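You operate a simulated robot arm through the tools that you are given. There is no shell and no other tool. Be economical: measure what you need, move in short steps, check, and stop when the job is done.

You run a simulated two-armed robot. Do the job below in one go: nothing can be reset, and whatever is moved stays where it is left.

TASK
Hold the grip crate on the top of the small table steady with one hand and put the long bead from the top of the long bench in it with the other.

Only the result counts: the job must be done as asked and must still hold three seconds after the hand-in. Knocking over, shifting, dropping, spilling or breaking anything else fails it.

THE ROBOT
Two 7-joint arms with two-finger parallel grippers on one trunk, on a base that drives. Base frame: it is fixed to the floor where the robot stands at the start and does not move with it; the origin is under the middle of the robot, x ahead of it, y to its left, z up; the surface under the hand at the start is at about z = 80. Units: cm, rad, N and s.
The left shoulder is at the start at [4.5, 10.1, 111], the right one opposite. With the tool pointing down near the work surface each hand reaches from about 22 to 52 cm from the robot's upright axis, wherever it stands, measured 20 degrees to its own side. Places, roughly: grip crate [225, -200, 75]. Payload 2.4 kg a hand.
The TCP of each hand is the grasp point between the finger pads, 2.4 cm short of the fingertips. In the tool frame z runs along the fingers and y along their closing line. The gripper opens to 6.8 cm. The fingers are 1.7 cm wide and 1 cm thick; the gripper's body (4 by 7 cm) begins 4.1 cm behind the TCP.
Orientation is that of the tool frame in the base frame, as a unit quaternion [x, y, z, w]. With the fingers straight down and closing along the base's y, the tool's x points along the base's -x, its y along +y and its z along -z.

THE INTERFACE
- The arms move only by the tool move_arm. It takes "left_motion", "right_motion" or both (then of equal length, played together; a hand with none holds still); each is a list of rows, each an object (a shift or turn left out is 0, a gripper value left out holds the last) with "claw": the opening in per cent of the stroke, from 0 (shut) to 100 (fully open); "delta_pos": the shift along the tool's x, y, z in cm, a list of three; "angular": the turn, a rotation vector about the tool's x, y, z in rad, a list of three. In form: [{"claw": claw, "delta_pos": [x, y, z], "angular": [ax, ay, az]}, ...]. A call has 1 to 12 rows; each row is the pose to reach, as a shift and turn from the pose commanded when the call began, along the tool's axes at that moment. Rows are played at 5 a second. More than 5 cm and 0.15 rad between two rows, or a gripper value outside its range, and nothing of the call is played. Where a pose cannot be reached the arm comes as near as it can. A force on the tool above 40 N (or 10 N above the force at the start of the call, whichever is more), or a blocked arm, ends the call early, and 0.2 s more pass. Each finger travels about 7.2 cm/s and halts on what it meets, pressing with about 39 N; the grip force reading is that of the motor and also rises with nothing between the fingers. The clock runs only during rows and for 0.2 s after the last one: add rows that repeat a pose to give the fingers time. The reply holds the time, the measured pose of the TCP, the force on the tool along the base axes, the opening and the grip force, in the units named above and with some noise, with the torque about the TCP (base axes, N m) and any sound that the robot's microphone picked up.
- Cameras (640 x 400 px; columns grow to the right, rows downward): "scene" is now at [13.32, 1.79, 127.52]; the picture's right is [0.20, -0.98, 0.00], its down [-0.51, -0.10, -0.85] and it looks along [0.84, 0.17, -0.52] (base axes); focal length 273 px, centre (320, 200). "left" rides on the left gripper at [8.4, -1.1, -7.5] in its tool frame; the picture's right is [0.13, 0.99, 0.00], its down [-0.60, 0.08, -0.79] and it looks along [-0.79, 0.10, 0.61] (tool axes); focal length 251 px, centre (320, 200). "right" rides on the right gripper at [8.4, 1.1, -7.5] in its tool frame; the picture's right is [-0.13, 0.99, 0.00], its down [-0.60, -0.08, -0.79] and it looks along [-0.79, -0.10, 0.61] (tool axes); focal length 251 px, centre (320, 200). There is no depth. A picture from a camera that has moved, and an enlarged one, comes with that camera's place and axes in the base frame and with its lens.
- grab_frame(camera): a new picture of that camera. The clock stands still meanwhile.
- slide_trunk(by): slides the trunk up (or, below 0, down) by that many cm; the arms and the scene camera ride with it, the base frame stays. It gives what a move gives, with no picture.
- steer(legs): drives the robot by 1 to 6 legs, each [ahead, left, turn to the left] in cm, cm and rad, along the robot's own axes; the way and the turn of a leg run together, so that a leg with both is an arc; at most 150 cm and 3.142 rad a leg. The arms and the cameras ride along, it lands a little off, and it stops where it bumps. It gives what a move gives.
- aim_head(pan, tilt): turns the head with the scene camera to pan (to the left, within 1.501 rad either way) and tilt (down, from -0.506 to 1.204), counted from straight ahead of the robot. It gives what a move gives.
- close_up(camera, box): a new picture of the part [left, top, right, bottom] of that camera's present view, enlarged. The clock stands still meanwhile.
- sign_off(): hands the job in; it is judged then, once.

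Go step by step. Nothing tells you exact positions but the pictures and the camera data: compare them with the known pose of the tool, close in by small moves and look again before you grip or let go. The budget is 120 turns and 100 pictures, counting those below and the enlarged ones. Unless the task says otherwise, let go and move clear before handing in, and close with one line.

The tools are called after "Request:" as name(argument=value, ...) on one line, values as JSON. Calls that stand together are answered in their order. move_arm: Moves the arms, as the interface text tells. Its arguments: {"type":"object","properties":{"left_motion":{"type":"array","items":{"type":"object","properties":{"claw":{"type":"number"},"delta_pos":{"type":"array","items":{"type":"number"}},"angular":{"type":"array","items":{"type":"number"}}}}},"right_motion":{"type":"array","items":{"type":"object","properties":{"claw":{"type":"number"},"delta_pos":{"type":"array","items":{"type":"number"}},"angular":{"type":"array","items":{"type":"number"}}}}}},"required":[]} The other tools are called the same way: slide_trunk (by) slides the trunk up or down; steer (legs) drives the base; aim_head (pan, tilt) turns the head that bears the scene camera; grab_frame (camera) takes a picture; close_up (camera, box) takes an enlarged picture of a part of a camera's view; sign_off () hands the job in.

At the start:

```text
clock: 0.0
left_tool_pos: [42.39, 19.95, 108.45]
left_ee_rot: [-0.001, 1.0, 0.001, 0.0]
left_wrist_force: [-0.1, -0.1, -0.5]
left_ft_torque: [0.02, -0.01, -0.02]
left_grip_width: 6.8
left_grasp_force: 0.1
right_tool_pos: [31.54, -8.37, 107.48]
right_ee_rot: [0.001, 1.0, 0.001, 0.0]
right_wrist_force: [-0.7, 0.0, -0.5]
right_ft_torque: [0.01, -0.02, -0.03]
right_grip_width: 6.81
right_grasp_force: 0.1
trunk travel left (down, up): [-32.5, 52.4]
robot x, y, heading: [-0.14, 0.2, -0.001]
head pan, tilt: [0.197, 0.548]
```

scene: 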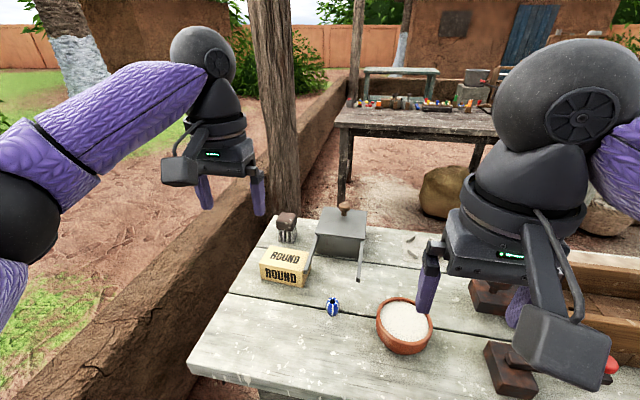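
right: 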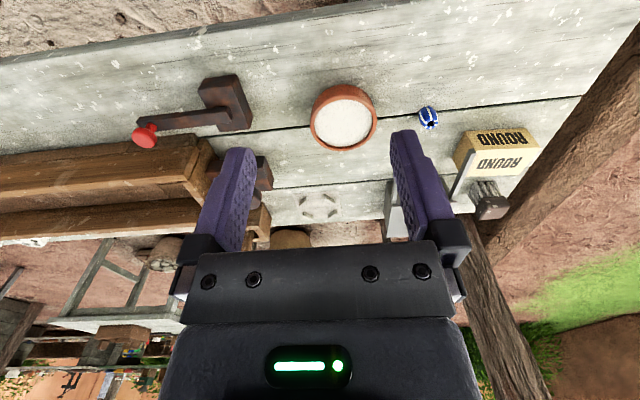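
left: 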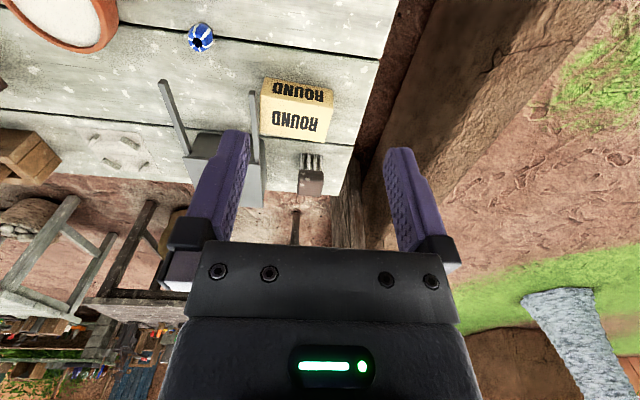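

I see a work surface ahead with a blue bead, a "ROUND" box and a bowl, and a farther bench with coloured items. I'll look around to find the small table and the long bench.

Request:
close_up(camera="scene", box=[320, 50, 520, 175])

Request:
aim_head(pan=-0.7, tilt=0.4)

Request:
grab_frame(camera="scene")

```text
3.20 times, centred on (420, 112) of scene
camera zoom: at [13.32, 1.79, 127.52], right [0.2, -0.98, 0.0], down [-0.51, -0.1, -0.85], along [0.84, 0.17, -0.52], focal length 874 px, centre (0, 480)
```

zoom: 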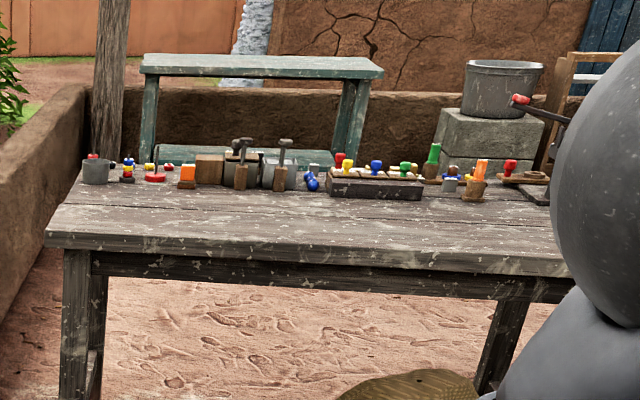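

```text
clock: 1.2
left_tool_pos: [42.26, 20.06, 108.46]
left_ee_rot: [-0.001, 1.0, 0.001, 0.0]
left_wrist_force: [0.4, -0.4, 0.1]
left_ft_torque: [-0.01, 0.01, -0.02]
left_grip_width: 6.8
left_grasp_force: 0.0
right_tool_pos: [31.61, -8.41, 107.6]
right_ee_rot: [0.0, 1.0, -0.001, 0.0]
right_wrist_force: [-0.3, 0.2, 1.0]
right_ft_torque: [0.0, 0.04, 0.01]
right_grip_width: 6.81
right_grasp_force: 0.0
trunk travel left (down, up): [-32.5, 52.4]
robot x, y, heading: [0.23, 0.11, -0.002]
head pan, tilt: [-0.7, 0.4]
```

```text
95 pictures are left
camera scene: at [11.6, -5.93, 128.87], right [-0.64, -0.77, 0.0], down [-0.3, 0.25, -0.92], along [0.7, -0.59, -0.39], focal length 273 px, centre (320, 200)
```

scene: 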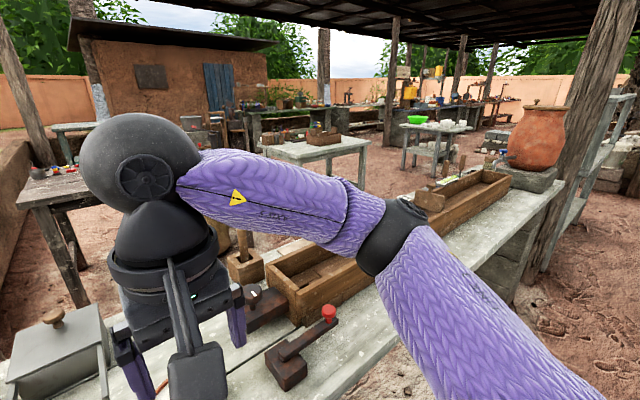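

The small table with the crate is at about (320,140). Now I'll look for a "long bead" along the long bench.

Request:
close_up(camera="scene", box=[250, 90, 450, 215])

Request:
aim_head(pan=0.1, tilt=0.8)

Request:
grab_frame(camera="scene")

Request:
aim_head(pan=-1.2, tilt=0.6)

Request:
grab_frame(camera="scene")

```text
3.20 times, centred on (350, 152) of scene
camera zoom: at [11.6, -5.93, 128.87], right [-0.64, -0.77, 0.0], down [-0.3, 0.25, -0.92], along [0.7, -0.59, -0.39], focal length 874 px, centre (224, 352)
```

zoom: 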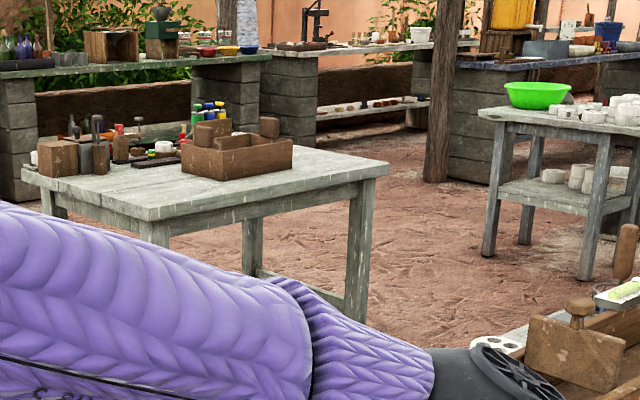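

```text
clock: 2.3
left_tool_pos: [42.33, 20.03, 108.39]
left_ee_rot: [-0.001, 1.0, 0.0, 0.0]
left_wrist_force: [-0.2, 1.4, 0.0]
left_ft_torque: [-0.01, 0.03, 0.02]
left_grip_width: 6.79
left_grasp_force: 0.0
right_tool_pos: [31.64, -8.3, 107.62]
right_ee_rot: [0.0, 1.0, 0.0, 0.0]
right_wrist_force: [0.5, -0.1, 0.6]
right_ft_torque: [-0.01, -0.02, 0.02]
right_grip_width: 6.79
right_grasp_force: 0.1
trunk travel left (down, up): [-32.5, 52.4]
robot x, y, heading: [-0.23, 0.09, 0.001]
head pan, tilt: [0.099, 0.799]
```

```text
93 pictures are left
camera scene: at [12.53, 0.83, 125.36], right [0.1, -1.0, 0.0], down [-0.71, -0.07, -0.7], along [0.69, 0.07, -0.72], focal length 273 px, centre (320, 200)
```

scene: 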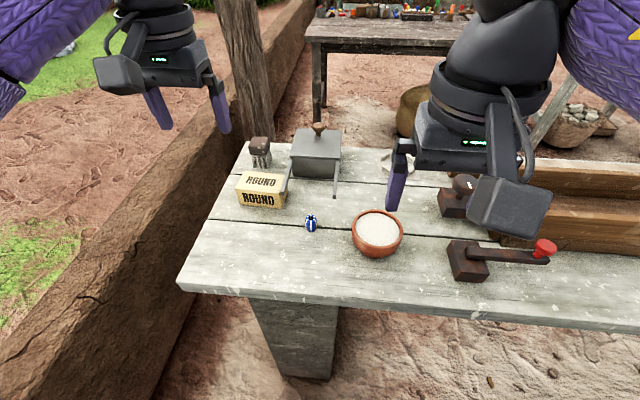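

```text
clock: 3.8
left_tool_pos: [42.48, 19.96, 108.44]
left_ee_rot: [-0.001, 1.0, 0.0, 0.0]
left_wrist_force: [-0.2, 0.3, 0.0]
left_ft_torque: [0.0, 0.01, 0.01]
left_grip_width: 6.77
left_grasp_force: 0.0
right_tool_pos: [31.51, -8.29, 107.51]
right_ee_rot: [0.0, 1.0, 0.0, 0.0]
right_wrist_force: [-0.8, -0.6, 0.9]
right_ft_torque: [-0.01, 0.01, 0.0]
right_grip_width: 6.77
right_grasp_force: 0.2
trunk travel left (down, up): [-32.5, 52.4]
robot x, y, heading: [0.18, -0.01, -0.001]
head pan, tilt: [-1.201, 0.6]
```

```text
92 pictures are left
camera scene: at [7.71, -8.2, 127.05], right [-0.93, -0.36, 0.0], down [-0.2, 0.53, -0.82], along [0.3, -0.77, -0.57], focal length 273 px, centre (320, 200)
```

scene: 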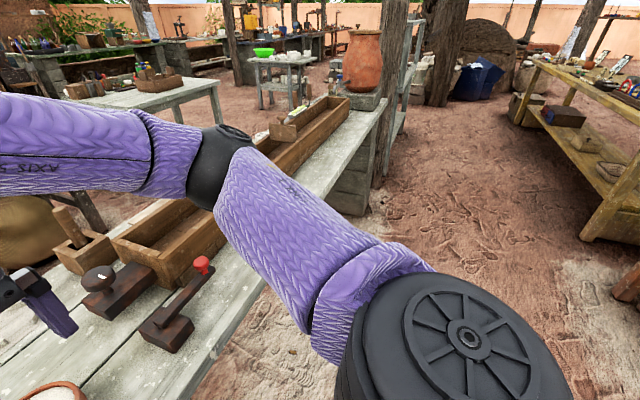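

The bench in front is the long bench; its visible bead is blue and white. I'll zoom in on it and the surrounding bench.

Request:
close_up(camera="left", box=[150, 0, 310, 100])

Request:
aim_head(pan=-0.1, tilt=0.8)

Request:
close_up(camera="scene", box=[160, 140, 480, 340])

Request:
close_up(camera="right", box=[380, 70, 540, 170])

```text
4.00 times, centred on (230, 50) of left
camera zoom: at [34.0, 18.99, 115.89], right [-0.13, 0.99, 0.0], down [0.6, 0.08, 0.79], along [0.79, 0.1, -0.61], focal length 1006 px, centre (680, 800)
```

zoom: 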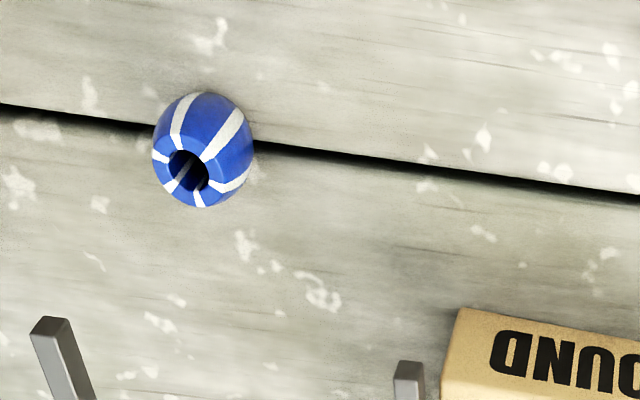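

```text
clock: 5.1
left_tool_pos: [42.35, 20.01, 108.21]
left_ee_rot: [-0.001, 1.0, 0.001, 0.0]
left_wrist_force: [0.1, 0.5, -0.3]
left_ft_torque: [0.0, -0.02, -0.01]
left_grip_width: 6.8
left_grasp_force: 0.0
right_tool_pos: [31.57, -8.55, 107.49]
right_ee_rot: [0.0, 1.0, 0.0, 0.0]
right_wrist_force: [0.8, 0.2, -0.1]
right_ft_torque: [0.04, -0.01, -0.03]
right_grip_width: 6.79
right_grasp_force: 0.1
trunk travel left (down, up): [-32.5, 52.4]
robot x, y, heading: [0.05, 0.02, 0.0]
head pan, tilt: [-0.099, 0.799]
```

```text
2.00 times, centred on (320, 240) of scene
camera zoom: at [12.53, -0.77, 125.36], right [-0.1, -0.99, 0.0], down [-0.71, 0.07, -0.7], along [0.69, -0.07, -0.72], focal length 546 px, centre (320, 120)
```

zoom: 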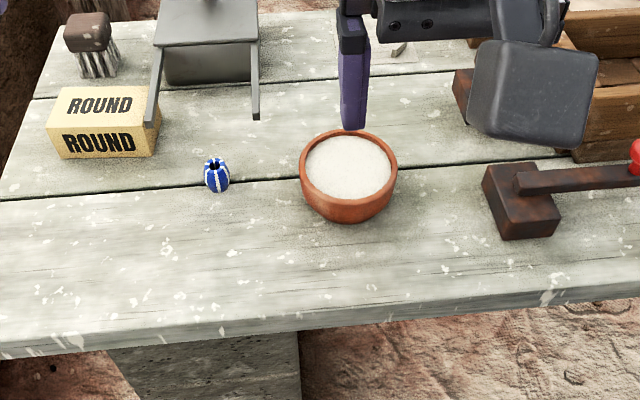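

```text
4.00 times, centred on (460, 120) of right
camera zoom: at [23.26, -7.31, 114.92], right [0.13, 0.99, 0.0], down [0.6, -0.08, 0.79], along [0.79, -0.1, -0.61], focal length 1006 px, centre (-240, 520)
```

zoom: 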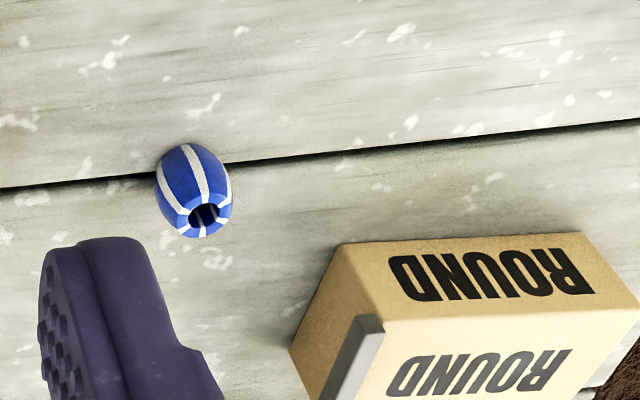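

The bead stands upright at about (48.2, 6.2), centre z ≈ 81.5. I'll bring the open left hand above it, keeping some height.

Request:
move_arm(left_motion=[{"claw": 100, "delta_pos": [-1.5, -3.4, 2]}, {"delta_pos": [-3, -6.8, 5]}, {"delta_pos": [-4.4, -10.2, 8]}, {"delta_pos": [-5.8, -13.8, 11]}, {"delta_pos": [-5.8, -13.8, 15]}, {"delta_pos": [-5.8, -13.8, 17]}, {"delta_pos": [-5.8, -13.8, 17]}])

Request:
grab_frame(camera="left")

Request:
grab_frame(camera="scene")

```text
clock: 6.7
left_tool_pos: [48.31, 6.3, 91.27]
left_ee_rot: [-0.001, 1.0, 0.0, -0.001]
left_wrist_force: [-0.6, -0.3, -1.5]
left_ft_torque: [0.05, -0.01, -0.04]
left_grip_width: 6.81
left_grasp_force: 0.1
right_tool_pos: [31.53, -8.35, 107.45]
right_ee_rot: [0.0, 1.0, 0.0, 0.0]
right_wrist_force: [-0.2, -0.1, -0.5]
right_ft_torque: [0.01, 0.0, 0.0]
right_grip_width: 6.8
right_grasp_force: 0.0
trunk travel left (down, up): [-32.5, 52.4]
robot x, y, heading: [-0.23, -0.1, 0.003]
head pan, tilt: [-0.099, 0.799]
```

```text
88 pictures are left
camera left: at [39.96, 5.27, 98.78], right [-0.13, 0.99, 0.0], down [0.6, 0.08, 0.79], along [0.79, 0.1, -0.61], focal length 251 px, centre (320, 200)
```

left: 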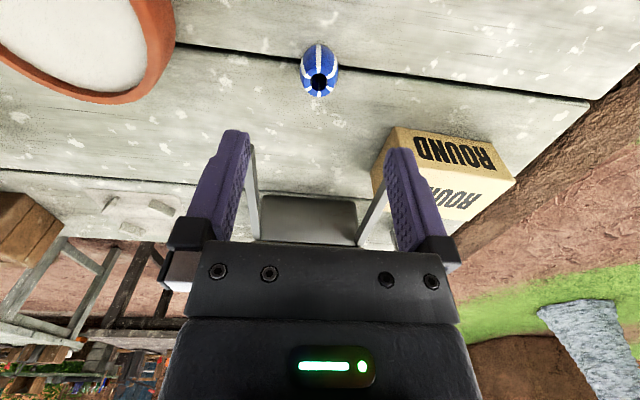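

```text
87 pictures are left
camera scene: at [12.53, -0.78, 125.36], right [-0.1, -1.0, 0.0], down [-0.71, 0.07, -0.7], along [0.69, -0.07, -0.72], focal length 273 px, centre (320, 200)
```

scene: 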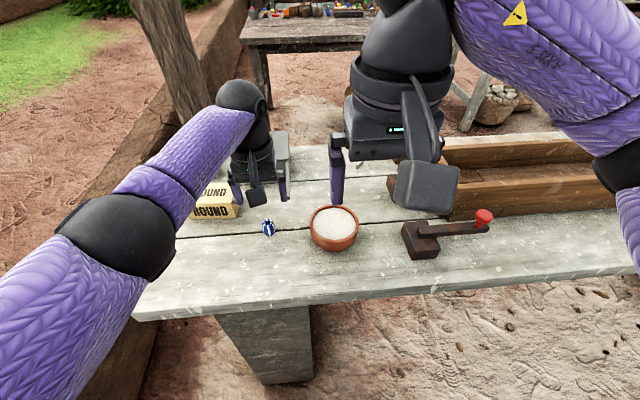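

The bead is confirmed at (48.1, 6.2). Before gripping, I'll check the whitish pieces further back on the bench in case another bead is there.

Request:
close_up(camera="left", box=[0, 150, 200, 275])

Request:
close_up(camera="right", box=[0, 80, 400, 330])

```text
3.20 times, centred on (100, 212) of left
camera zoom: at [39.96, 5.27, 98.78], right [-0.13, 0.99, 0.0], down [0.6, 0.08, 0.79], along [0.79, 0.1, -0.61], focal length 805 px, centre (1024, 160)
```

zoom: 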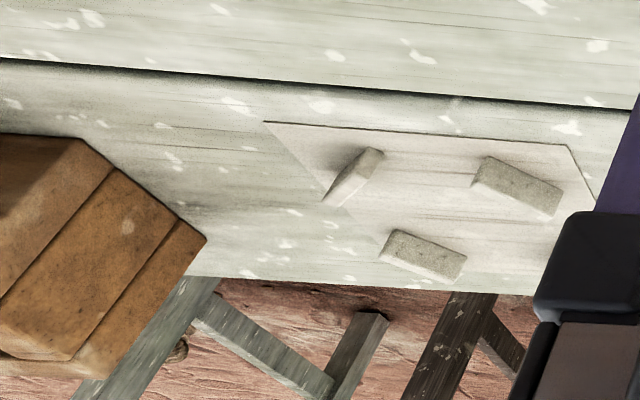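

```text
1.60 times, centred on (200, 205) of right
camera zoom: at [23.26, -7.32, 114.93], right [0.13, 0.99, 0.0], down [0.6, -0.08, 0.79], along [0.79, -0.1, -0.61], focal length 402 px, centre (512, 192)
```

zoom: 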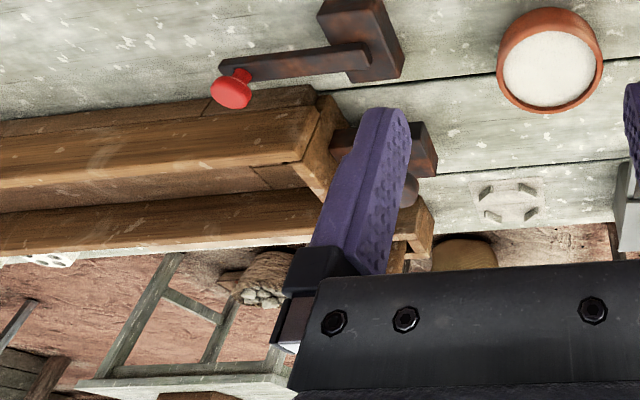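

No other bead is on the bench, so the blue bead is the target. I'll descend to just above bench clearance with the fingers either side.

Request:
move_arm(left_motion=[{"delta_pos": [0.1, 0, 2.5]}, {"delta_pos": [0.1, -0.1, 5]}, {"delta_pos": [0.1, -0.1, 7]}, {"delta_pos": [0.1, -0.1, 8.2]}, {"delta_pos": [0.1, -0.1, 8.2]}])

Request:
grab_frame(camera="left")

Request:
close_up(camera="scene", box=[180, 140, 380, 265])

```text
clock: 7.9
left_tool_pos: [48.05, 6.03, 83.22]
left_ee_rot: [-0.001, 1.0, -0.001, -0.001]
left_wrist_force: [0.0, 0.4, -0.1]
left_ft_torque: [0.02, -0.01, -0.01]
left_grip_width: 6.77
left_grasp_force: 0.1
right_tool_pos: [31.57, -8.34, 107.51]
right_ee_rot: [0.0, 1.0, 0.0, 0.001]
right_wrist_force: [0.5, 0.0, -0.7]
right_ft_torque: [-0.01, 0.03, 0.01]
right_grip_width: 6.8
right_grasp_force: 0.1
trunk travel left (down, up): [-32.5, 52.4]
robot x, y, heading: [-0.09, 0.09, 0.0]
head pan, tilt: [-0.099, 0.799]
```

```text
84 pictures are left
camera left: at [39.64, 4.94, 90.72], right [-0.13, 0.99, 0.0], down [0.6, 0.08, 0.79], along [0.79, 0.1, -0.61], focal length 251 px, centre (320, 200)
```

left: 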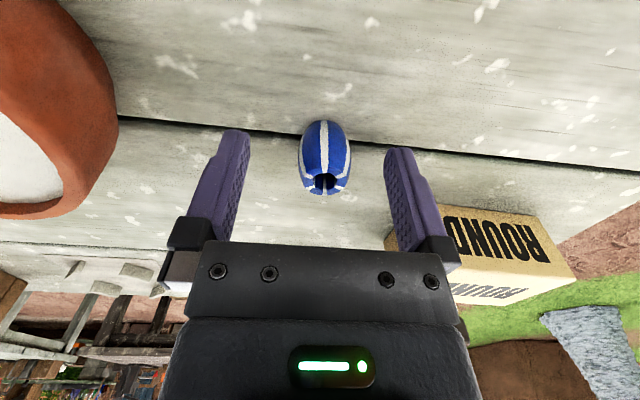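

```text
3.20 times, centred on (280, 202) of scene
camera zoom: at [12.53, -0.78, 125.36], right [-0.1, -1.0, 0.0], down [-0.71, 0.07, -0.7], along [0.69, -0.07, -0.72], focal length 874 px, centre (448, 192)
```

zoom: 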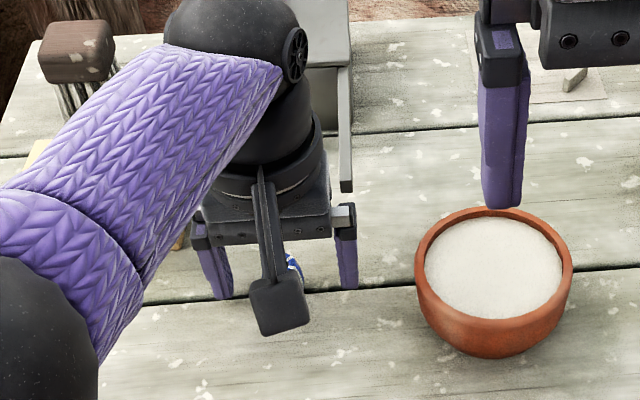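

The bead sits centrally between the fingers. I'll go down another 0.4 cm and close.

Request:
move_arm(left_motion=[{"delta_pos": [0, 0.15, 0.4]}, {"delta_pos": [0, 0.15, 0.4]}, {"claw": 50, "delta_pos": [0, 0.15, 0.4]}, {"claw": 40, "delta_pos": [0, 0.15, 0.4]}, {"claw": 25, "delta_pos": [0, 0.15, 0.4]}, {"claw": 15, "delta_pos": [0, 0.15, 0.4]}, {"claw": 10, "delta_pos": [0, 0.15, 0.4]}, {"claw": 5, "delta_pos": [0, 0.15, 0.4]}, {"claw": 0, "delta_pos": [0, 0.15, 0.4]}, {"claw": 0, "delta_pos": [0, 0.15, 0.4]}])

Request:
grab_frame(camera="left")

```text
clock: 10.1
left_tool_pos: [48.02, 5.99, 82.78]
left_ee_rot: [-0.001, 1.0, 0.001, -0.001]
left_wrist_force: [-0.7, 0.8, 0.5]
left_ft_torque: [0.01, 0.01, 0.01]
left_grip_width: 2.36
left_grasp_force: 39.4
right_tool_pos: [31.53, -8.31, 107.52]
right_ee_rot: [-0.001, 1.0, 0.0, 0.0]
right_wrist_force: [0.2, -0.6, -0.7]
right_ft_torque: [0.0, 0.03, 0.01]
right_grip_width: 6.78
right_grasp_force: 0.0
trunk travel left (down, up): [-32.5, 52.4]
robot x, y, heading: [-0.01, 0.28, 0.003]
head pan, tilt: [-0.099, 0.799]
```

```text
82 pictures are left
camera left: at [39.7, 5.02, 90.34], right [-0.13, 0.99, 0.0], down [0.6, 0.08, 0.79], along [0.79, 0.1, -0.61], focal length 251 px, centre (320, 200)
```

left: 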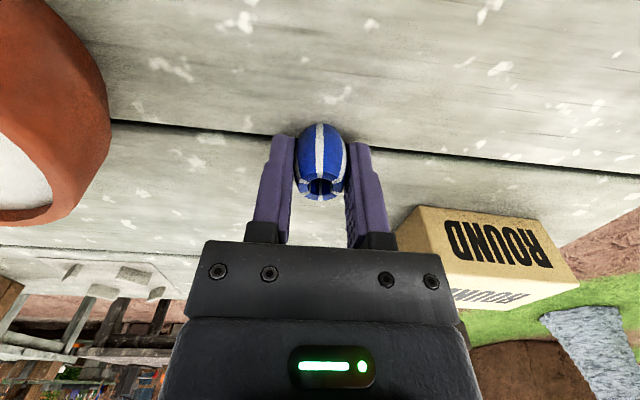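

The bead is gripped at 2.36 cm width. I'll lift it straight up and then retract, and raise the right hand too for driving.

Request:
move_arm(left_motion=[{"delta_pos": [0, 0, -1.5]}, {"delta_pos": [0, 0, -4.5]}, {"delta_pos": [0, 0, -8]}, {"delta_pos": [0, 0, -12]}, {"delta_pos": [0, 0, -16]}, {"delta_pos": [0, 0, -20]}, {"delta_pos": [1, 3, -24]}, {"delta_pos": [4, 6, -26]}, {"delta_pos": [8, 8, -26]}, {"delta_pos": [12, 9, -26]}, {"delta_pos": [14, 9, -26]}, {"delta_pos": [14, 9, -26]}])

Request:
grab_frame(camera="left")

Request:
grab_frame(camera="scene")

Request:
aim_head(pan=-0.6, tilt=0.35)

Request:
grab_frame(camera="scene")

```text
refused: row 7 steps farther than a row can; nothing moved
```

```text
81 pictures are left
camera left: at [39.7, 5.02, 90.34], right [-0.13, 0.99, 0.0], down [0.6, 0.08, 0.79], along [0.79, 0.1, -0.61], focal length 251 px, centre (320, 200)
```

left: 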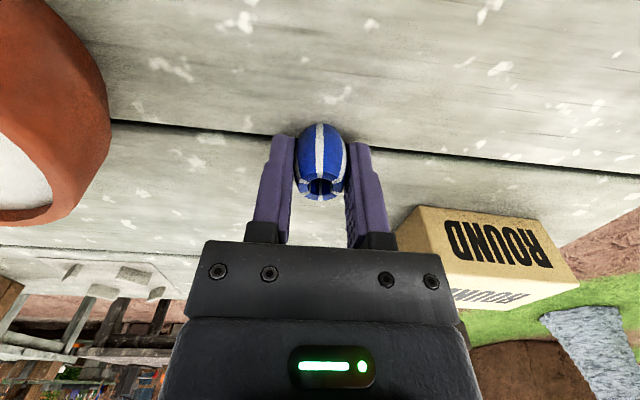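

```text
80 pictures are left
camera scene: at [12.53, -0.78, 125.36], right [-0.1, -1.0, 0.0], down [-0.71, 0.07, -0.7], along [0.69, -0.07, -0.72], focal length 273 px, centre (320, 200)
```

scene: 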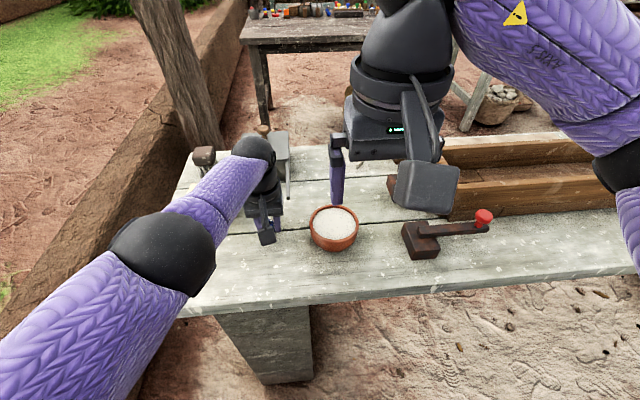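

```text
clock: 11.1
left_tool_pos: [47.97, 6.05, 82.88]
left_ee_rot: [-0.001, 1.0, 0.0, -0.001]
left_wrist_force: [0.3, -0.2, -0.5]
left_ft_torque: [0.0, 0.01, -0.04]
left_grip_width: 2.39
left_grasp_force: 38.8
right_tool_pos: [31.52, -8.34, 107.52]
right_ee_rot: [0.0, 1.0, -0.001, 0.0]
right_wrist_force: [-0.1, -0.2, -0.3]
right_ft_torque: [0.0, -0.01, -0.01]
right_grip_width: 6.8
right_grasp_force: 0.1
trunk travel left (down, up): [-32.5, 52.4]
robot x, y, heading: [0.01, 0.27, 0.003]
head pan, tilt: [-0.6, 0.351]
```

```text
79 pictures are left
camera scene: at [12.19, -5.23, 129.32], right [-0.56, -0.83, 0.0], down [-0.28, 0.19, -0.94], along [0.78, -0.53, -0.34], focal length 273 px, centre (320, 200)
```

scene: 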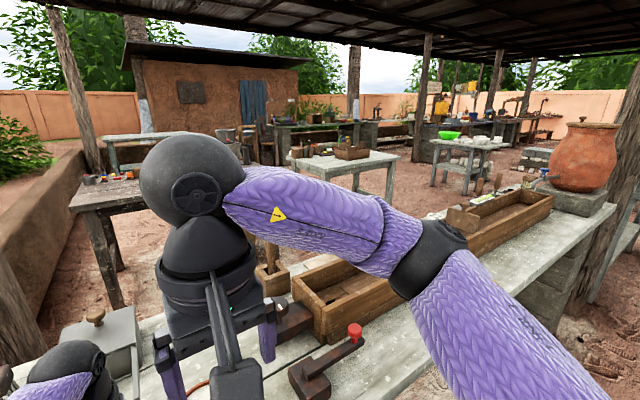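

One step was too long; I'll redo the lift with shorter steps.

Request:
move_arm(left_motion=[{"delta_pos": [0, 0, -1.5]}, {"delta_pos": [0, 0, -4.5]}, {"delta_pos": [0, 0, -8]}, {"delta_pos": [0, 0, -12]}, {"delta_pos": [0, 0, -16]}, {"delta_pos": [0, 0, -20]}, {"delta_pos": [1, 2, -23]}, {"delta_pos": [4, 5, -25]}, {"delta_pos": [8, 7, -26]}, {"delta_pos": [12, 9, -26]}, {"delta_pos": [14, 9, -26]}, {"delta_pos": [14, 9, -26]}])

Request:
grab_frame(camera="left")

Request:
aim_head(pan=-1.4, tilt=0.3)

Request:
grab_frame(camera="scene")

```text
clock: 13.7
left_tool_pos: [33.95, 14.9, 108.82]
left_ee_rot: [-0.002, 1.0, -0.001, 0.0]
left_wrist_force: [0.4, 0.1, 0.1]
left_ft_torque: [0.0, 0.04, 0.01]
left_grip_width: 2.39
left_grasp_force: 38.7
right_tool_pos: [31.57, -8.42, 107.54]
right_ee_rot: [0.0, 1.0, -0.001, 0.0]
right_wrist_force: [0.3, 0.2, -0.3]
right_ft_torque: [0.02, 0.01, 0.03]
right_grip_width: 6.8
right_grasp_force: 0.1
trunk travel left (down, up): [-32.5, 52.4]
robot x, y, heading: [0.06, 0.3, -0.001]
head pan, tilt: [-0.6, 0.351]
```

```text
78 pictures are left
camera left: at [25.57, 13.91, 116.29], right [-0.13, 0.99, 0.0], down [0.6, 0.08, 0.79], along [0.79, 0.1, -0.61], focal length 251 px, centre (320, 200)
```

left: 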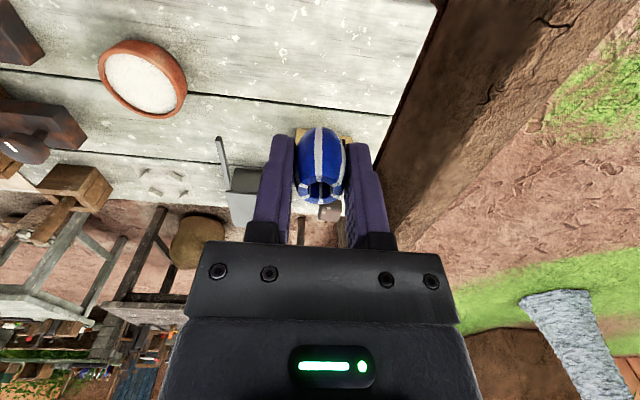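

```text
clock: 14.8
left_tool_pos: [34.02, 14.96, 108.72]
left_ee_rot: [-0.001, 1.0, 0.0, 0.0]
left_wrist_force: [-0.4, -0.9, 0.4]
left_ft_torque: [-0.01, -0.01, -0.01]
left_grip_width: 2.37
left_grasp_force: 39.0
right_tool_pos: [31.53, -8.36, 107.54]
right_ee_rot: [0.0, 1.0, 0.0, 0.0]
right_wrist_force: [-0.3, 0.6, -1.5]
right_ft_torque: [0.02, 0.02, 0.04]
right_grip_width: 6.8
right_grasp_force: 0.0
trunk travel left (down, up): [-32.5, 52.4]
robot x, y, heading: [-0.06, -0.16, 0.006]
head pan, tilt: [-1.4, 0.3]
```

```text
77 pictures are left
camera scene: at [6.1, -9.17, 129.8], right [-0.99, -0.17, 0.0], down [-0.05, 0.29, -0.96], along [0.16, -0.94, -0.3], focal length 273 px, centre (320, 200)
```

scene: 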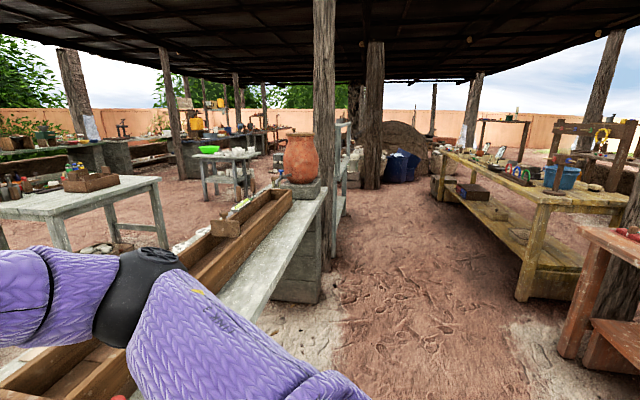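

The bead is held well and lifted. I'll back off the bench, turn right, and drive down the corridor along −y, then look for a way round to the small table.

Request:
steer(legs=[[-30, 0, 0], [0, 0, -1.571], [90, 0, 0]])

Request:
aim_head(pan=0.6, tilt=0.35)

Request:
grab_frame(camera="scene")

Request:
aim_head(pan=-0.1, tilt=0.3)

Request:
grab_frame(camera="scene")

```text
clock: 25.0
left_tool_pos: [-18.19, -126.07, 108.76]
left_ee_rot: [0.722, 0.692, 0.001, -0.001]
left_wrist_force: [0.0, -0.4, -0.1]
left_ft_torque: [-0.02, -0.02, 0.03]
left_grip_width: 2.36
left_grasp_force: 39.1
right_tool_pos: [-41.44, -122.56, 107.49]
right_ee_rot: [0.723, 0.691, 0.0, 0.0]
right_wrist_force: [0.1, 0.2, -1.2]
right_ft_torque: [0.02, 0.03, 0.01]
right_grip_width: 6.81
right_grasp_force: 0.0
trunk travel left (down, up): [-32.5, 52.4]
robot x, y, heading: [-31.65, -91.51, -1.618]
head pan, tilt: [-1.4, 0.3]
```

```text
clock: 27.0
left_tool_pos: [-18.15, -125.95, 108.71]
left_ee_rot: [0.721, 0.693, 0.0, 0.001]
left_wrist_force: [0.3, -1.0, -0.1]
left_ft_torque: [0.01, 0.01, 0.04]
left_grip_width: 2.33
left_grasp_force: 39.3
right_tool_pos: [-41.35, -122.62, 107.49]
right_ee_rot: [0.723, 0.691, -0.001, 0.0]
right_wrist_force: [0.9, -0.3, 0.0]
right_ft_torque: [-0.01, 0.01, 0.0]
right_grip_width: 6.81
right_grasp_force: 0.1
trunk travel left (down, up): [-32.5, 52.4]
robot x, y, heading: [-31.2, -91.3, -1.617]
head pan, tilt: [0.6, 0.351]
```

```text
76 pictures are left
camera scene: at [-26.83, -103.69, 129.33], right [-0.85, -0.53, 0.0], down [-0.18, 0.29, -0.94], along [0.49, -0.8, -0.34], focal length 273 px, centre (320, 200)
```

scene: 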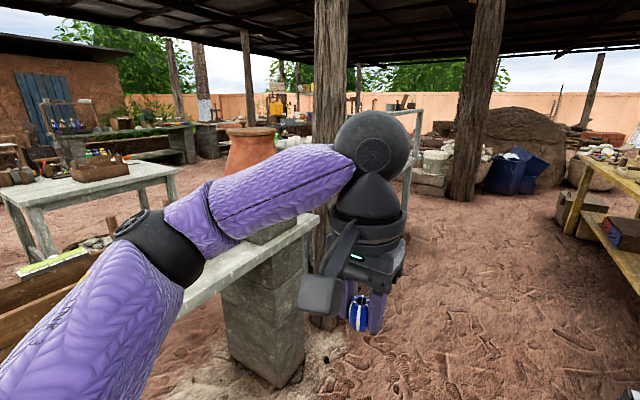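

```text
clock: 28.0
left_tool_pos: [-18.33, -126.01, 108.76]
left_ee_rot: [0.722, 0.692, -0.001, 0.0]
left_wrist_force: [0.2, 0.0, -0.6]
left_ft_torque: [0.0, 0.02, -0.02]
left_grip_width: 2.35
left_grasp_force: 38.9
right_tool_pos: [-41.42, -122.56, 107.48]
right_ee_rot: [0.723, 0.691, 0.0, -0.001]
right_wrist_force: [0.1, 0.0, 0.0]
right_ft_torque: [0.02, -0.02, 0.01]
right_grip_width: 6.81
right_grasp_force: 0.0
trunk travel left (down, up): [-32.5, 52.4]
robot x, y, heading: [-31.64, -91.06, -1.616]
head pan, tilt: [-0.099, 0.3]
```

```text
75 pictures are left
camera scene: at [-33.07, -105.02, 129.8], right [-0.99, 0.14, 0.0], down [0.04, 0.29, -0.96], along [-0.14, -0.95, -0.3], focal length 273 px, centre (320, 200)
```

scene: 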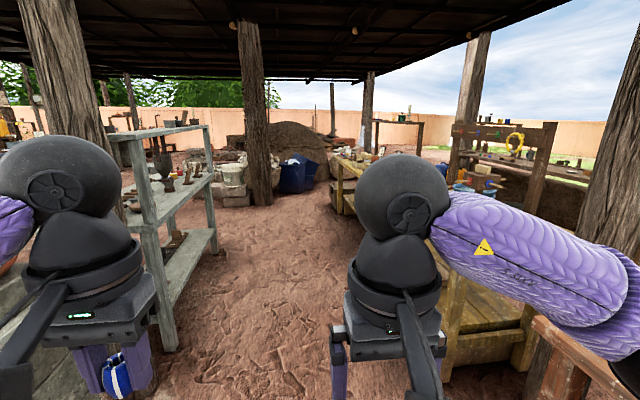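

The corridor is clear between the rack (y −245…−365, x≥37) and the yellow bench (x≤−112). I'll drive past the rack to y≈−420.

Request:
steer(legs=[[0, 0, 0.046], [150, 0, 0], [150, 0, 0], [28, 0, 0]])

Request:
aim_head(pan=1.3, tilt=0.4)

Request:
grab_frame(camera="scene")

```text
clock: 44.3
left_tool_pos: [-12.18, -449.79, 108.7]
left_ee_rot: [0.705, 0.71, 0.001, -0.001]
left_wrist_force: [0.3, 0.2, -0.3]
left_ft_torque: [0.0, -0.02, 0.01]
left_grip_width: 2.35
left_grasp_force: 39.1
right_tool_pos: [-35.62, -447.59, 107.44]
right_ee_rot: [0.706, 0.708, 0.0, 0.0]
right_wrist_force: [0.8, 0.2, 0.1]
right_ft_torque: [-0.03, 0.0, -0.01]
right_grip_width: 6.8
right_grasp_force: 0.1
trunk travel left (down, up): [-32.5, 52.4]
robot x, y, heading: [-27.48, -415.93, -1.567]
head pan, tilt: [-0.099, 0.3]
```

```text
clock: 45.8
left_tool_pos: [-12.29, -449.9, 108.73]
left_ee_rot: [0.704, 0.71, 0.0, 0.0]
left_wrist_force: [-0.7, -0.2, -0.2]
left_ft_torque: [0.0, -0.01, -0.04]
left_grip_width: 2.35
left_grasp_force: 38.7
right_tool_pos: [-35.53, -447.61, 107.52]
right_ee_rot: [0.705, 0.709, -0.001, 0.0]
right_wrist_force: [0.6, -0.5, 0.0]
right_ft_torque: [0.01, -0.01, 0.01]
right_grip_width: 6.81
right_grasp_force: 0.1
trunk travel left (down, up): [-32.5, 52.4]
robot x, y, heading: [-27.32, -415.66, -1.571]
head pan, tilt: [1.3, 0.4]
```

```text
74 pictures are left
camera scene: at [-18.25, -422.8, 128.87], right [-0.26, -0.96, 0.0], down [-0.38, 0.1, -0.92], along [0.89, -0.24, -0.39], focal length 273 px, centre (320, 200)
```

scene: 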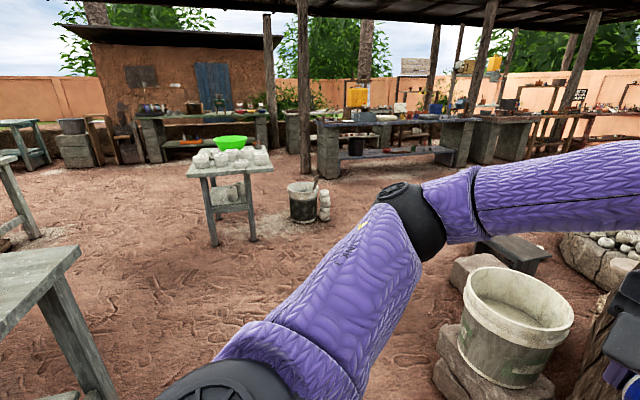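

The way is clear between rack and bucket. I'll turn left, drive 150 ahead, turn left again and look at the small table.

Request:
steer(legs=[[0, 0, 1.571], [150, 0, 0], [0, 0, 1.571]])

Request:
aim_head(pan=-0.3, tilt=0.3)

Request:
grab_frame(camera="scene")

```text
clock: 60.9
left_tool_pos: [108.6, -390.21, 108.73]
left_ee_rot: [-0.706, 0.708, 0.0, -0.001]
left_wrist_force: [0.1, -1.3, 0.1]
left_ft_torque: [-0.01, 0.02, -0.01]
left_grip_width: 2.34
left_grasp_force: 38.8
right_tool_pos: [131.92, -392.7, 107.43]
right_ee_rot: [-0.706, 0.708, 0.0, 0.0]
right_wrist_force: [-1.5, 0.3, 0.8]
right_ft_torque: [0.03, 0.02, -0.05]
right_grip_width: 6.8
right_grasp_force: 0.0
trunk travel left (down, up): [-32.5, 52.4]
robot x, y, heading: [123.39, -424.31, 1.564]
head pan, tilt: [1.3, 0.4]
```

```text
clock: 62.6
left_tool_pos: [108.65, -390.2, 108.89]
left_ee_rot: [-0.706, 0.708, 0.0, 0.0]
left_wrist_force: [-0.2, 0.4, 0.0]
left_ft_torque: [-0.01, 0.0, 0.02]
left_grip_width: 2.35
left_grasp_force: 38.9
right_tool_pos: [131.85, -392.77, 107.57]
right_ee_rot: [-0.705, 0.709, -0.001, 0.0]
right_wrist_force: [0.1, -0.2, 0.2]
right_ft_torque: [0.0, -0.01, 0.03]
right_grip_width: 6.8
right_grasp_force: 0.0
trunk travel left (down, up): [-32.5, 52.4]
robot x, y, heading: [123.93, -424.37, 1.566]
head pan, tilt: [-0.3, 0.3]
```

```text
73 pictures are left
camera scene: at [126.37, -410.9, 129.8], right [0.95, -0.3, 0.0], down [-0.09, -0.28, -0.96], along [0.29, 0.91, -0.3], focal length 273 px, centre (320, 200)
```

scene: 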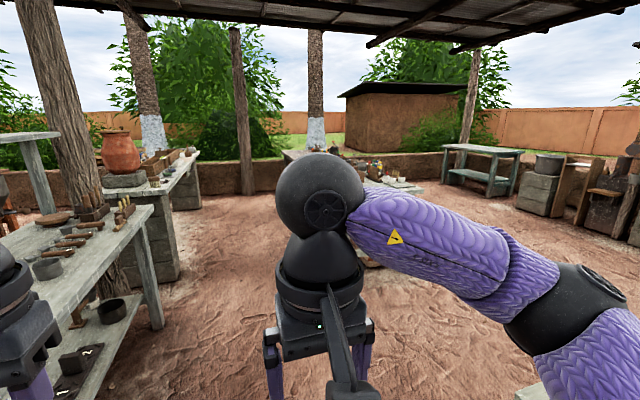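

The arm blocks the view of the small table. I'll drive ahead past the rack toward y≈−305 and look again.

Request:
steer(legs=[[115, -16, 0]])

Request:
aim_head(pan=-0.75, tilt=0.4)

Request:
grab_frame(camera="scene")

Request:
grab_frame(camera="left")

```text
clock: 68.5
left_tool_pos: [125.68, -275.06, 108.78]
left_ee_rot: [-0.706, 0.708, 0.0, 0.0]
left_wrist_force: [-0.6, -0.2, 0.1]
left_ft_torque: [-0.01, 0.03, 0.05]
left_grip_width: 2.36
left_grasp_force: 39.0
right_tool_pos: [148.85, -277.55, 107.49]
right_ee_rot: [-0.704, 0.71, 0.0, 0.0]
right_wrist_force: [0.0, -0.4, 0.6]
right_ft_torque: [-0.02, 0.03, -0.02]
right_grip_width: 6.79
right_grasp_force: 0.0
trunk travel left (down, up): [-32.5, 52.4]
robot x, y, heading: [140.24, -309.14, 1.562]
head pan, tilt: [-0.3, 0.3]
```

```text
clock: 69.4
left_tool_pos: [125.61, -275.06, 108.76]
left_ee_rot: [-0.706, 0.708, 0.0, 0.0]
left_wrist_force: [-0.4, 0.7, -1.1]
left_ft_torque: [0.01, 0.0, 0.03]
left_grip_width: 2.34
left_grasp_force: 39.4
right_tool_pos: [148.88, -277.5, 107.47]
right_ee_rot: [-0.704, 0.71, 0.0, 0.001]
right_wrist_force: [0.5, -0.5, 0.0]
right_ft_torque: [0.02, 0.02, 0.01]
right_grip_width: 6.82
right_grasp_force: 0.0
trunk travel left (down, up): [-32.5, 52.4]
robot x, y, heading: [140.21, -308.85, 1.56]
head pan, tilt: [-0.75, 0.4]
```

```text
72 pictures are left
camera scene: at [146.83, -297.94, 128.87], right [0.73, -0.69, 0.0], down [-0.27, -0.28, -0.92], along [0.63, 0.67, -0.39], focal length 273 px, centre (320, 200)
```

scene: 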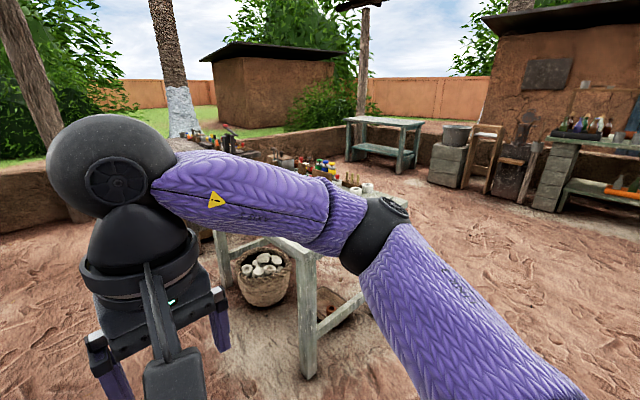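

```text
71 pictures are left
camera left: at [126.7, -283.35, 116.29], right [-0.99, -0.13, 0.0], down [-0.08, 0.6, 0.79], along [-0.1, 0.79, -0.61], focal length 251 px, centre (320, 200)
```

left: 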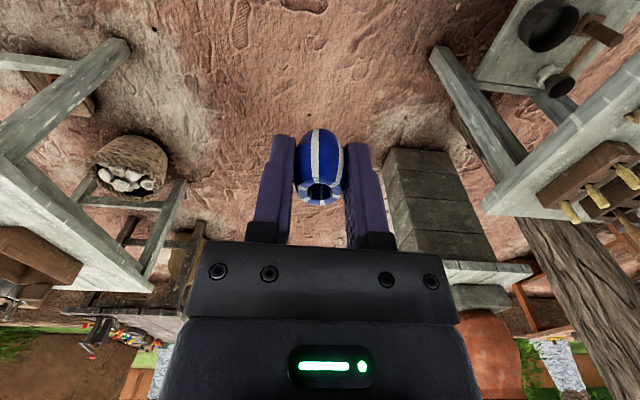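

The small table's near-left leg is at about (202, −228). I'll slide right about 78 cm to stand in front of its −y edge and look.

Request:
steer(legs=[[0, -80, 0]])

Request:
aim_head(pan=0.0, tilt=0.5)

Request:
grab_frame(camera="scene")

Request:
grab_frame(camera="right")

Request:
grab_frame(camera="left")

```text
clock: 73.8
left_tool_pos: [206.21, -275.27, 108.8]
left_ee_rot: [0.711, -0.703, 0.001, 0.001]
left_wrist_force: [0.1, -1.0, 0.2]
left_ft_torque: [-0.02, 0.02, 0.0]
left_grip_width: 2.34
left_grasp_force: 38.9
right_tool_pos: [229.6, -277.46, 107.56]
right_ee_rot: [0.71, -0.704, 0.001, 0.0]
right_wrist_force: [0.2, 0.7, 0.0]
right_ft_torque: [-0.04, 0.0, -0.01]
right_grip_width: 6.81
right_grasp_force: 0.1
trunk travel left (down, up): [-32.5, 52.4]
robot x, y, heading: [221.01, -309.76, 1.572]
head pan, tilt: [-0.75, 0.4]
```

```text
clock: 74.8
left_tool_pos: [206.2, -275.33, 108.82]
left_ee_rot: [0.711, -0.703, 0.0, -0.001]
left_wrist_force: [0.4, -1.1, 0.3]
left_ft_torque: [0.02, 0.01, -0.02]
left_grip_width: 2.38
left_grasp_force: 39.1
right_tool_pos: [229.68, -277.38, 107.54]
right_ee_rot: [0.71, -0.704, 0.0, 0.0]
right_wrist_force: [-0.1, -1.4, -0.3]
right_ft_torque: [0.01, -0.02, 0.02]
right_grip_width: 6.8
right_grasp_force: 0.1
trunk travel left (down, up): [-32.5, 52.4]
robot x, y, heading: [221.46, -309.12, 1.579]
head pan, tilt: [0.0, 0.499]
```

```text
70 pictures are left
camera scene: at [221.46, -295.55, 127.96], right [1.0, 0.01, 0.0], down [0.0, -0.48, -0.88], along [-0.01, 0.88, -0.48], focal length 273 px, centre (320, 200)
```

scene: 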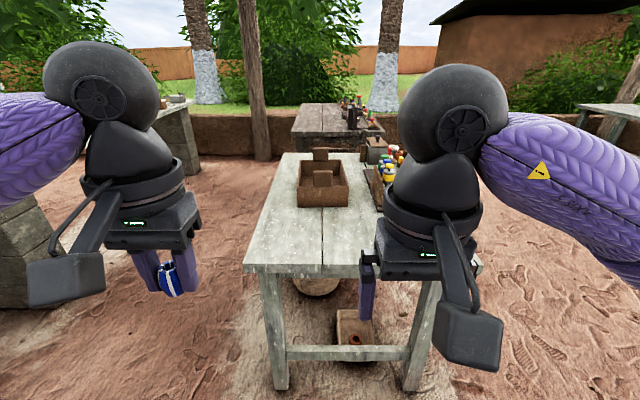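

```text
69 pictures are left
camera right: at [228.65, -285.92, 114.92], right [-0.99, 0.12, 0.0], down [0.07, 0.6, 0.79], along [0.1, 0.79, -0.61], focal length 251 px, centre (320, 200)
```

right: 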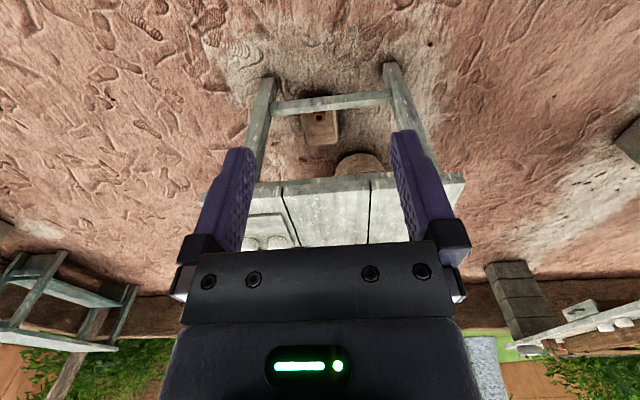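

```text
68 pictures are left
camera left: at [207.45, -283.51, 116.29], right [-0.99, -0.14, 0.0], down [-0.09, 0.6, 0.79], along [-0.11, 0.78, -0.61], focal length 251 px, centre (320, 200)
```

left: 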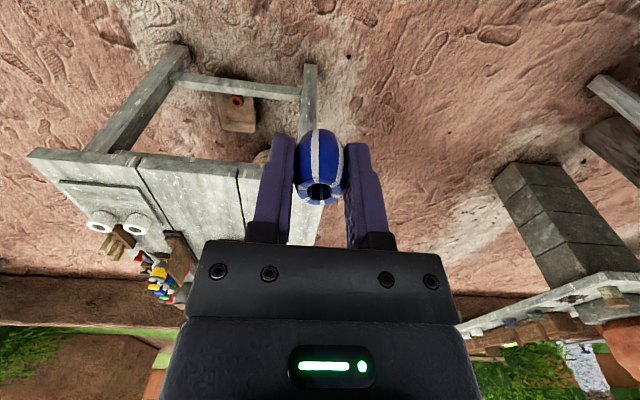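

The crate sits at about (221, −197), 35+ cm in from this edge, but only ~14 cm in from the table's −x edge, so I'll approach from the −x side. First a closer look at the crate.

Request:
close_up(camera="scene", box=[260, 130, 400, 220])

Request:
steer(legs=[[0, 80, 0], [35, 0, 0]])

Request:
aim_head(pan=-1.0, tilt=0.5)

Request:
grab_frame(camera="scene")

```text
4.44 times, centred on (330, 175) of scene
camera zoom: at [221.46, -295.55, 127.96], right [1.0, 0.01, 0.0], down [0.0, -0.48, -0.88], along [-0.01, 0.88, -0.48], focal length 1214 px, centre (276, 311)
```

zoom: 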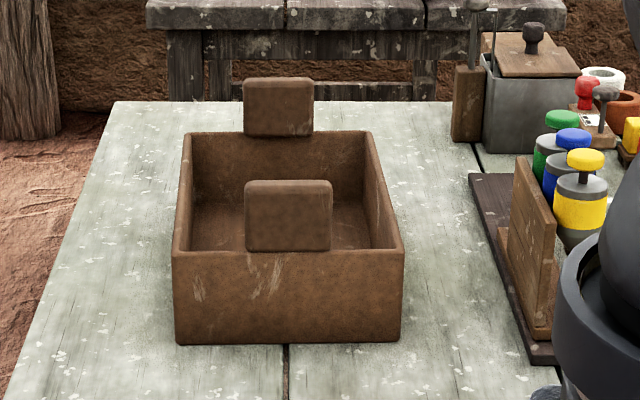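

```text
clock: 81.0
left_tool_pos: [125.87, -240.84, 108.62]
left_ee_rot: [-0.704, 0.71, -0.001, 0.0]
left_wrist_force: [0.1, -0.1, -0.9]
left_ft_torque: [0.02, 0.0, 0.0]
left_grip_width: 2.35
left_grasp_force: 39.0
right_tool_pos: [149.14, -243.46, 107.49]
right_ee_rot: [-0.703, 0.711, 0.001, 0.0]
right_wrist_force: [0.2, -0.3, 0.0]
right_ft_torque: [0.0, 0.0, 0.0]
right_grip_width: 6.8
right_grasp_force: 0.0
trunk travel left (down, up): [-32.5, 52.4]
robot x, y, heading: [140.91, -275.08, 1.56]
head pan, tilt: [0.0, 0.499]
```

```text
clock: 82.3
left_tool_pos: [125.86, -240.84, 108.66]
left_ee_rot: [-0.705, 0.709, 0.0, -0.001]
left_wrist_force: [0.8, 0.6, -0.3]
left_ft_torque: [0.01, 0.0, 0.04]
left_grip_width: 2.34
left_grasp_force: 38.7
right_tool_pos: [149.14, -243.4, 107.46]
right_ee_rot: [-0.703, 0.711, 0.0, 0.0]
right_wrist_force: [0.3, 0.2, -0.8]
right_ft_torque: [0.0, 0.02, 0.0]
right_grip_width: 6.81
right_grasp_force: 0.2
trunk travel left (down, up): [-32.5, 52.4]
robot x, y, heading: [140.23, -275.18, 1.561]
head pan, tilt: [-1.0, 0.499]
```

```text
66 pictures are left
camera scene: at [148.32, -265.68, 127.96], right [0.53, -0.85, 0.0], down [-0.41, -0.26, -0.88], along [0.74, 0.47, -0.48], focal length 273 px, centre (320, 200)
```

scene: 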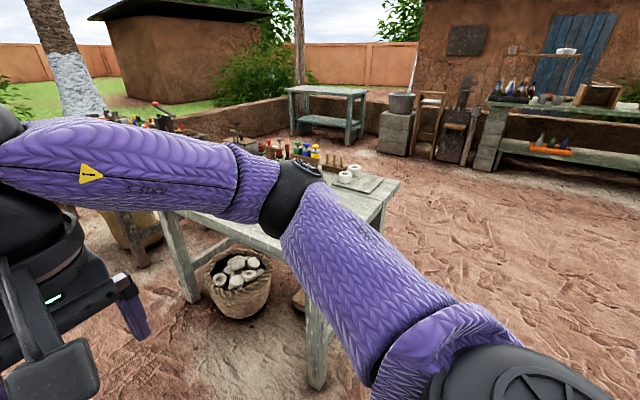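

The crate is about x 213–232, y −204…−176, rim z ≈84, with grip tabs rising from its −y and +y walls to z ≈90. I'll turn to face +x beside the table; the right hand will take the −y tab, the left will release the bead.

Request:
steer(legs=[[0, 0, -1.561], [0, 82, 0]])

Request:
aim_head(pan=0.0, tilt=0.6)

Request:
grab_frame(camera="scene")

Request:
aim_head(pan=0.0, tilt=1.2)

Request:
grab_frame(camera="scene")

```text
clock: 90.4
left_tool_pos: [174.58, -178.72, 108.78]
left_ee_rot: [0.003, 1.0, 0.001, -0.001]
left_wrist_force: [0.0, -0.5, 0.1]
left_ft_torque: [0.01, -0.01, 0.0]
left_grip_width: 2.32
left_grasp_force: 39.3
right_tool_pos: [171.96, -202.05, 107.48]
right_ee_rot: [0.005, 1.0, 0.0, 0.0]
right_wrist_force: [-0.1, 1.2, -0.4]
right_ft_torque: [0.03, 0.01, 0.02]
right_grip_width: 6.79
right_grasp_force: 0.1
trunk travel left (down, up): [-32.5, 52.4]
robot x, y, heading: [140.53, -193.57, -0.009]
head pan, tilt: [-1.0, 0.499]
```

```text
clock: 91.7
left_tool_pos: [174.44, -178.81, 108.75]
left_ee_rot: [0.003, 1.0, 0.0, -0.001]
left_wrist_force: [0.8, 0.6, 1.1]
left_ft_torque: [0.01, 0.01, 0.02]
left_grip_width: 2.35
left_grasp_force: 38.8
right_tool_pos: [171.87, -202.15, 107.56]
right_ee_rot: [0.004, 1.0, 0.0, -0.001]
right_wrist_force: [0.0, 0.0, 0.5]
right_ft_torque: [0.01, -0.02, -0.01]
right_grip_width: 6.81
right_grasp_force: 0.0
trunk travel left (down, up): [-32.5, 52.4]
robot x, y, heading: [140.58, -193.42, -0.008]
head pan, tilt: [0.0, 0.6]
```

```text
65 pictures are left
camera scene: at [153.84, -193.57, 127.05], right [-0.01, -1.0, 0.0], down [-0.57, 0.01, -0.82], along [0.82, -0.01, -0.57], focal length 273 px, centre (320, 200)
```

scene: 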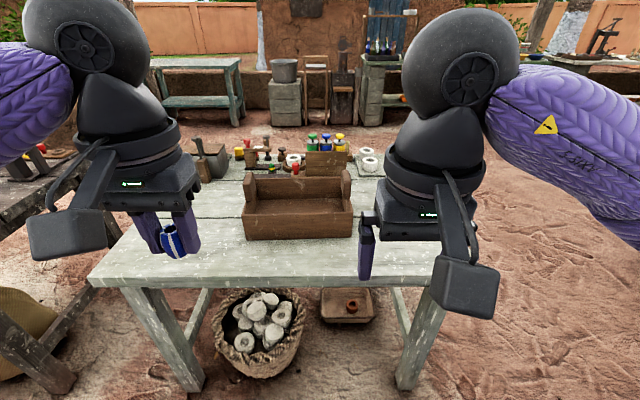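

```text
clock: 92.7
left_tool_pos: [174.68, -178.77, 108.71]
left_ee_rot: [0.003, 1.0, 0.0, -0.001]
left_wrist_force: [-0.6, -0.7, -0.8]
left_ft_torque: [-0.03, 0.01, 0.01]
left_grip_width: 2.36
left_grasp_force: 38.4
right_tool_pos: [171.92, -202.16, 107.62]
right_ee_rot: [0.004, 1.0, 0.0, 0.0]
right_wrist_force: [0.1, -0.8, -0.4]
right_ft_torque: [-0.03, -0.02, 0.03]
right_grip_width: 6.79
right_grasp_force: 0.2
trunk travel left (down, up): [-32.5, 52.4]
robot x, y, heading: [140.61, -193.41, -0.01]
head pan, tilt: [0.0, 1.201]
```

```text
64 pictures are left
camera scene: at [150.6, -193.53, 122.59], right [-0.01, -1.0, 0.0], down [-0.93, 0.01, -0.36], along [0.36, 0.0, -0.93], focal length 273 px, centre (320, 200)
```

scene: 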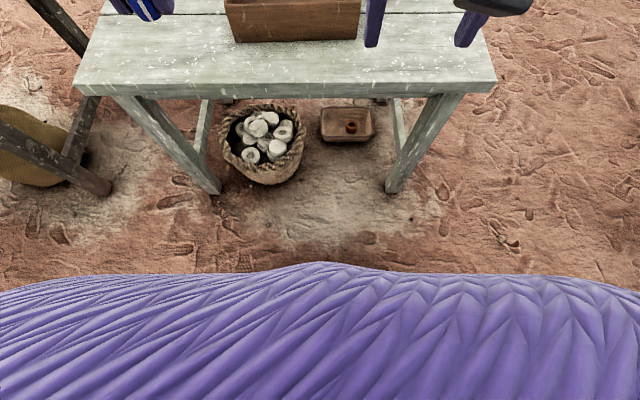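

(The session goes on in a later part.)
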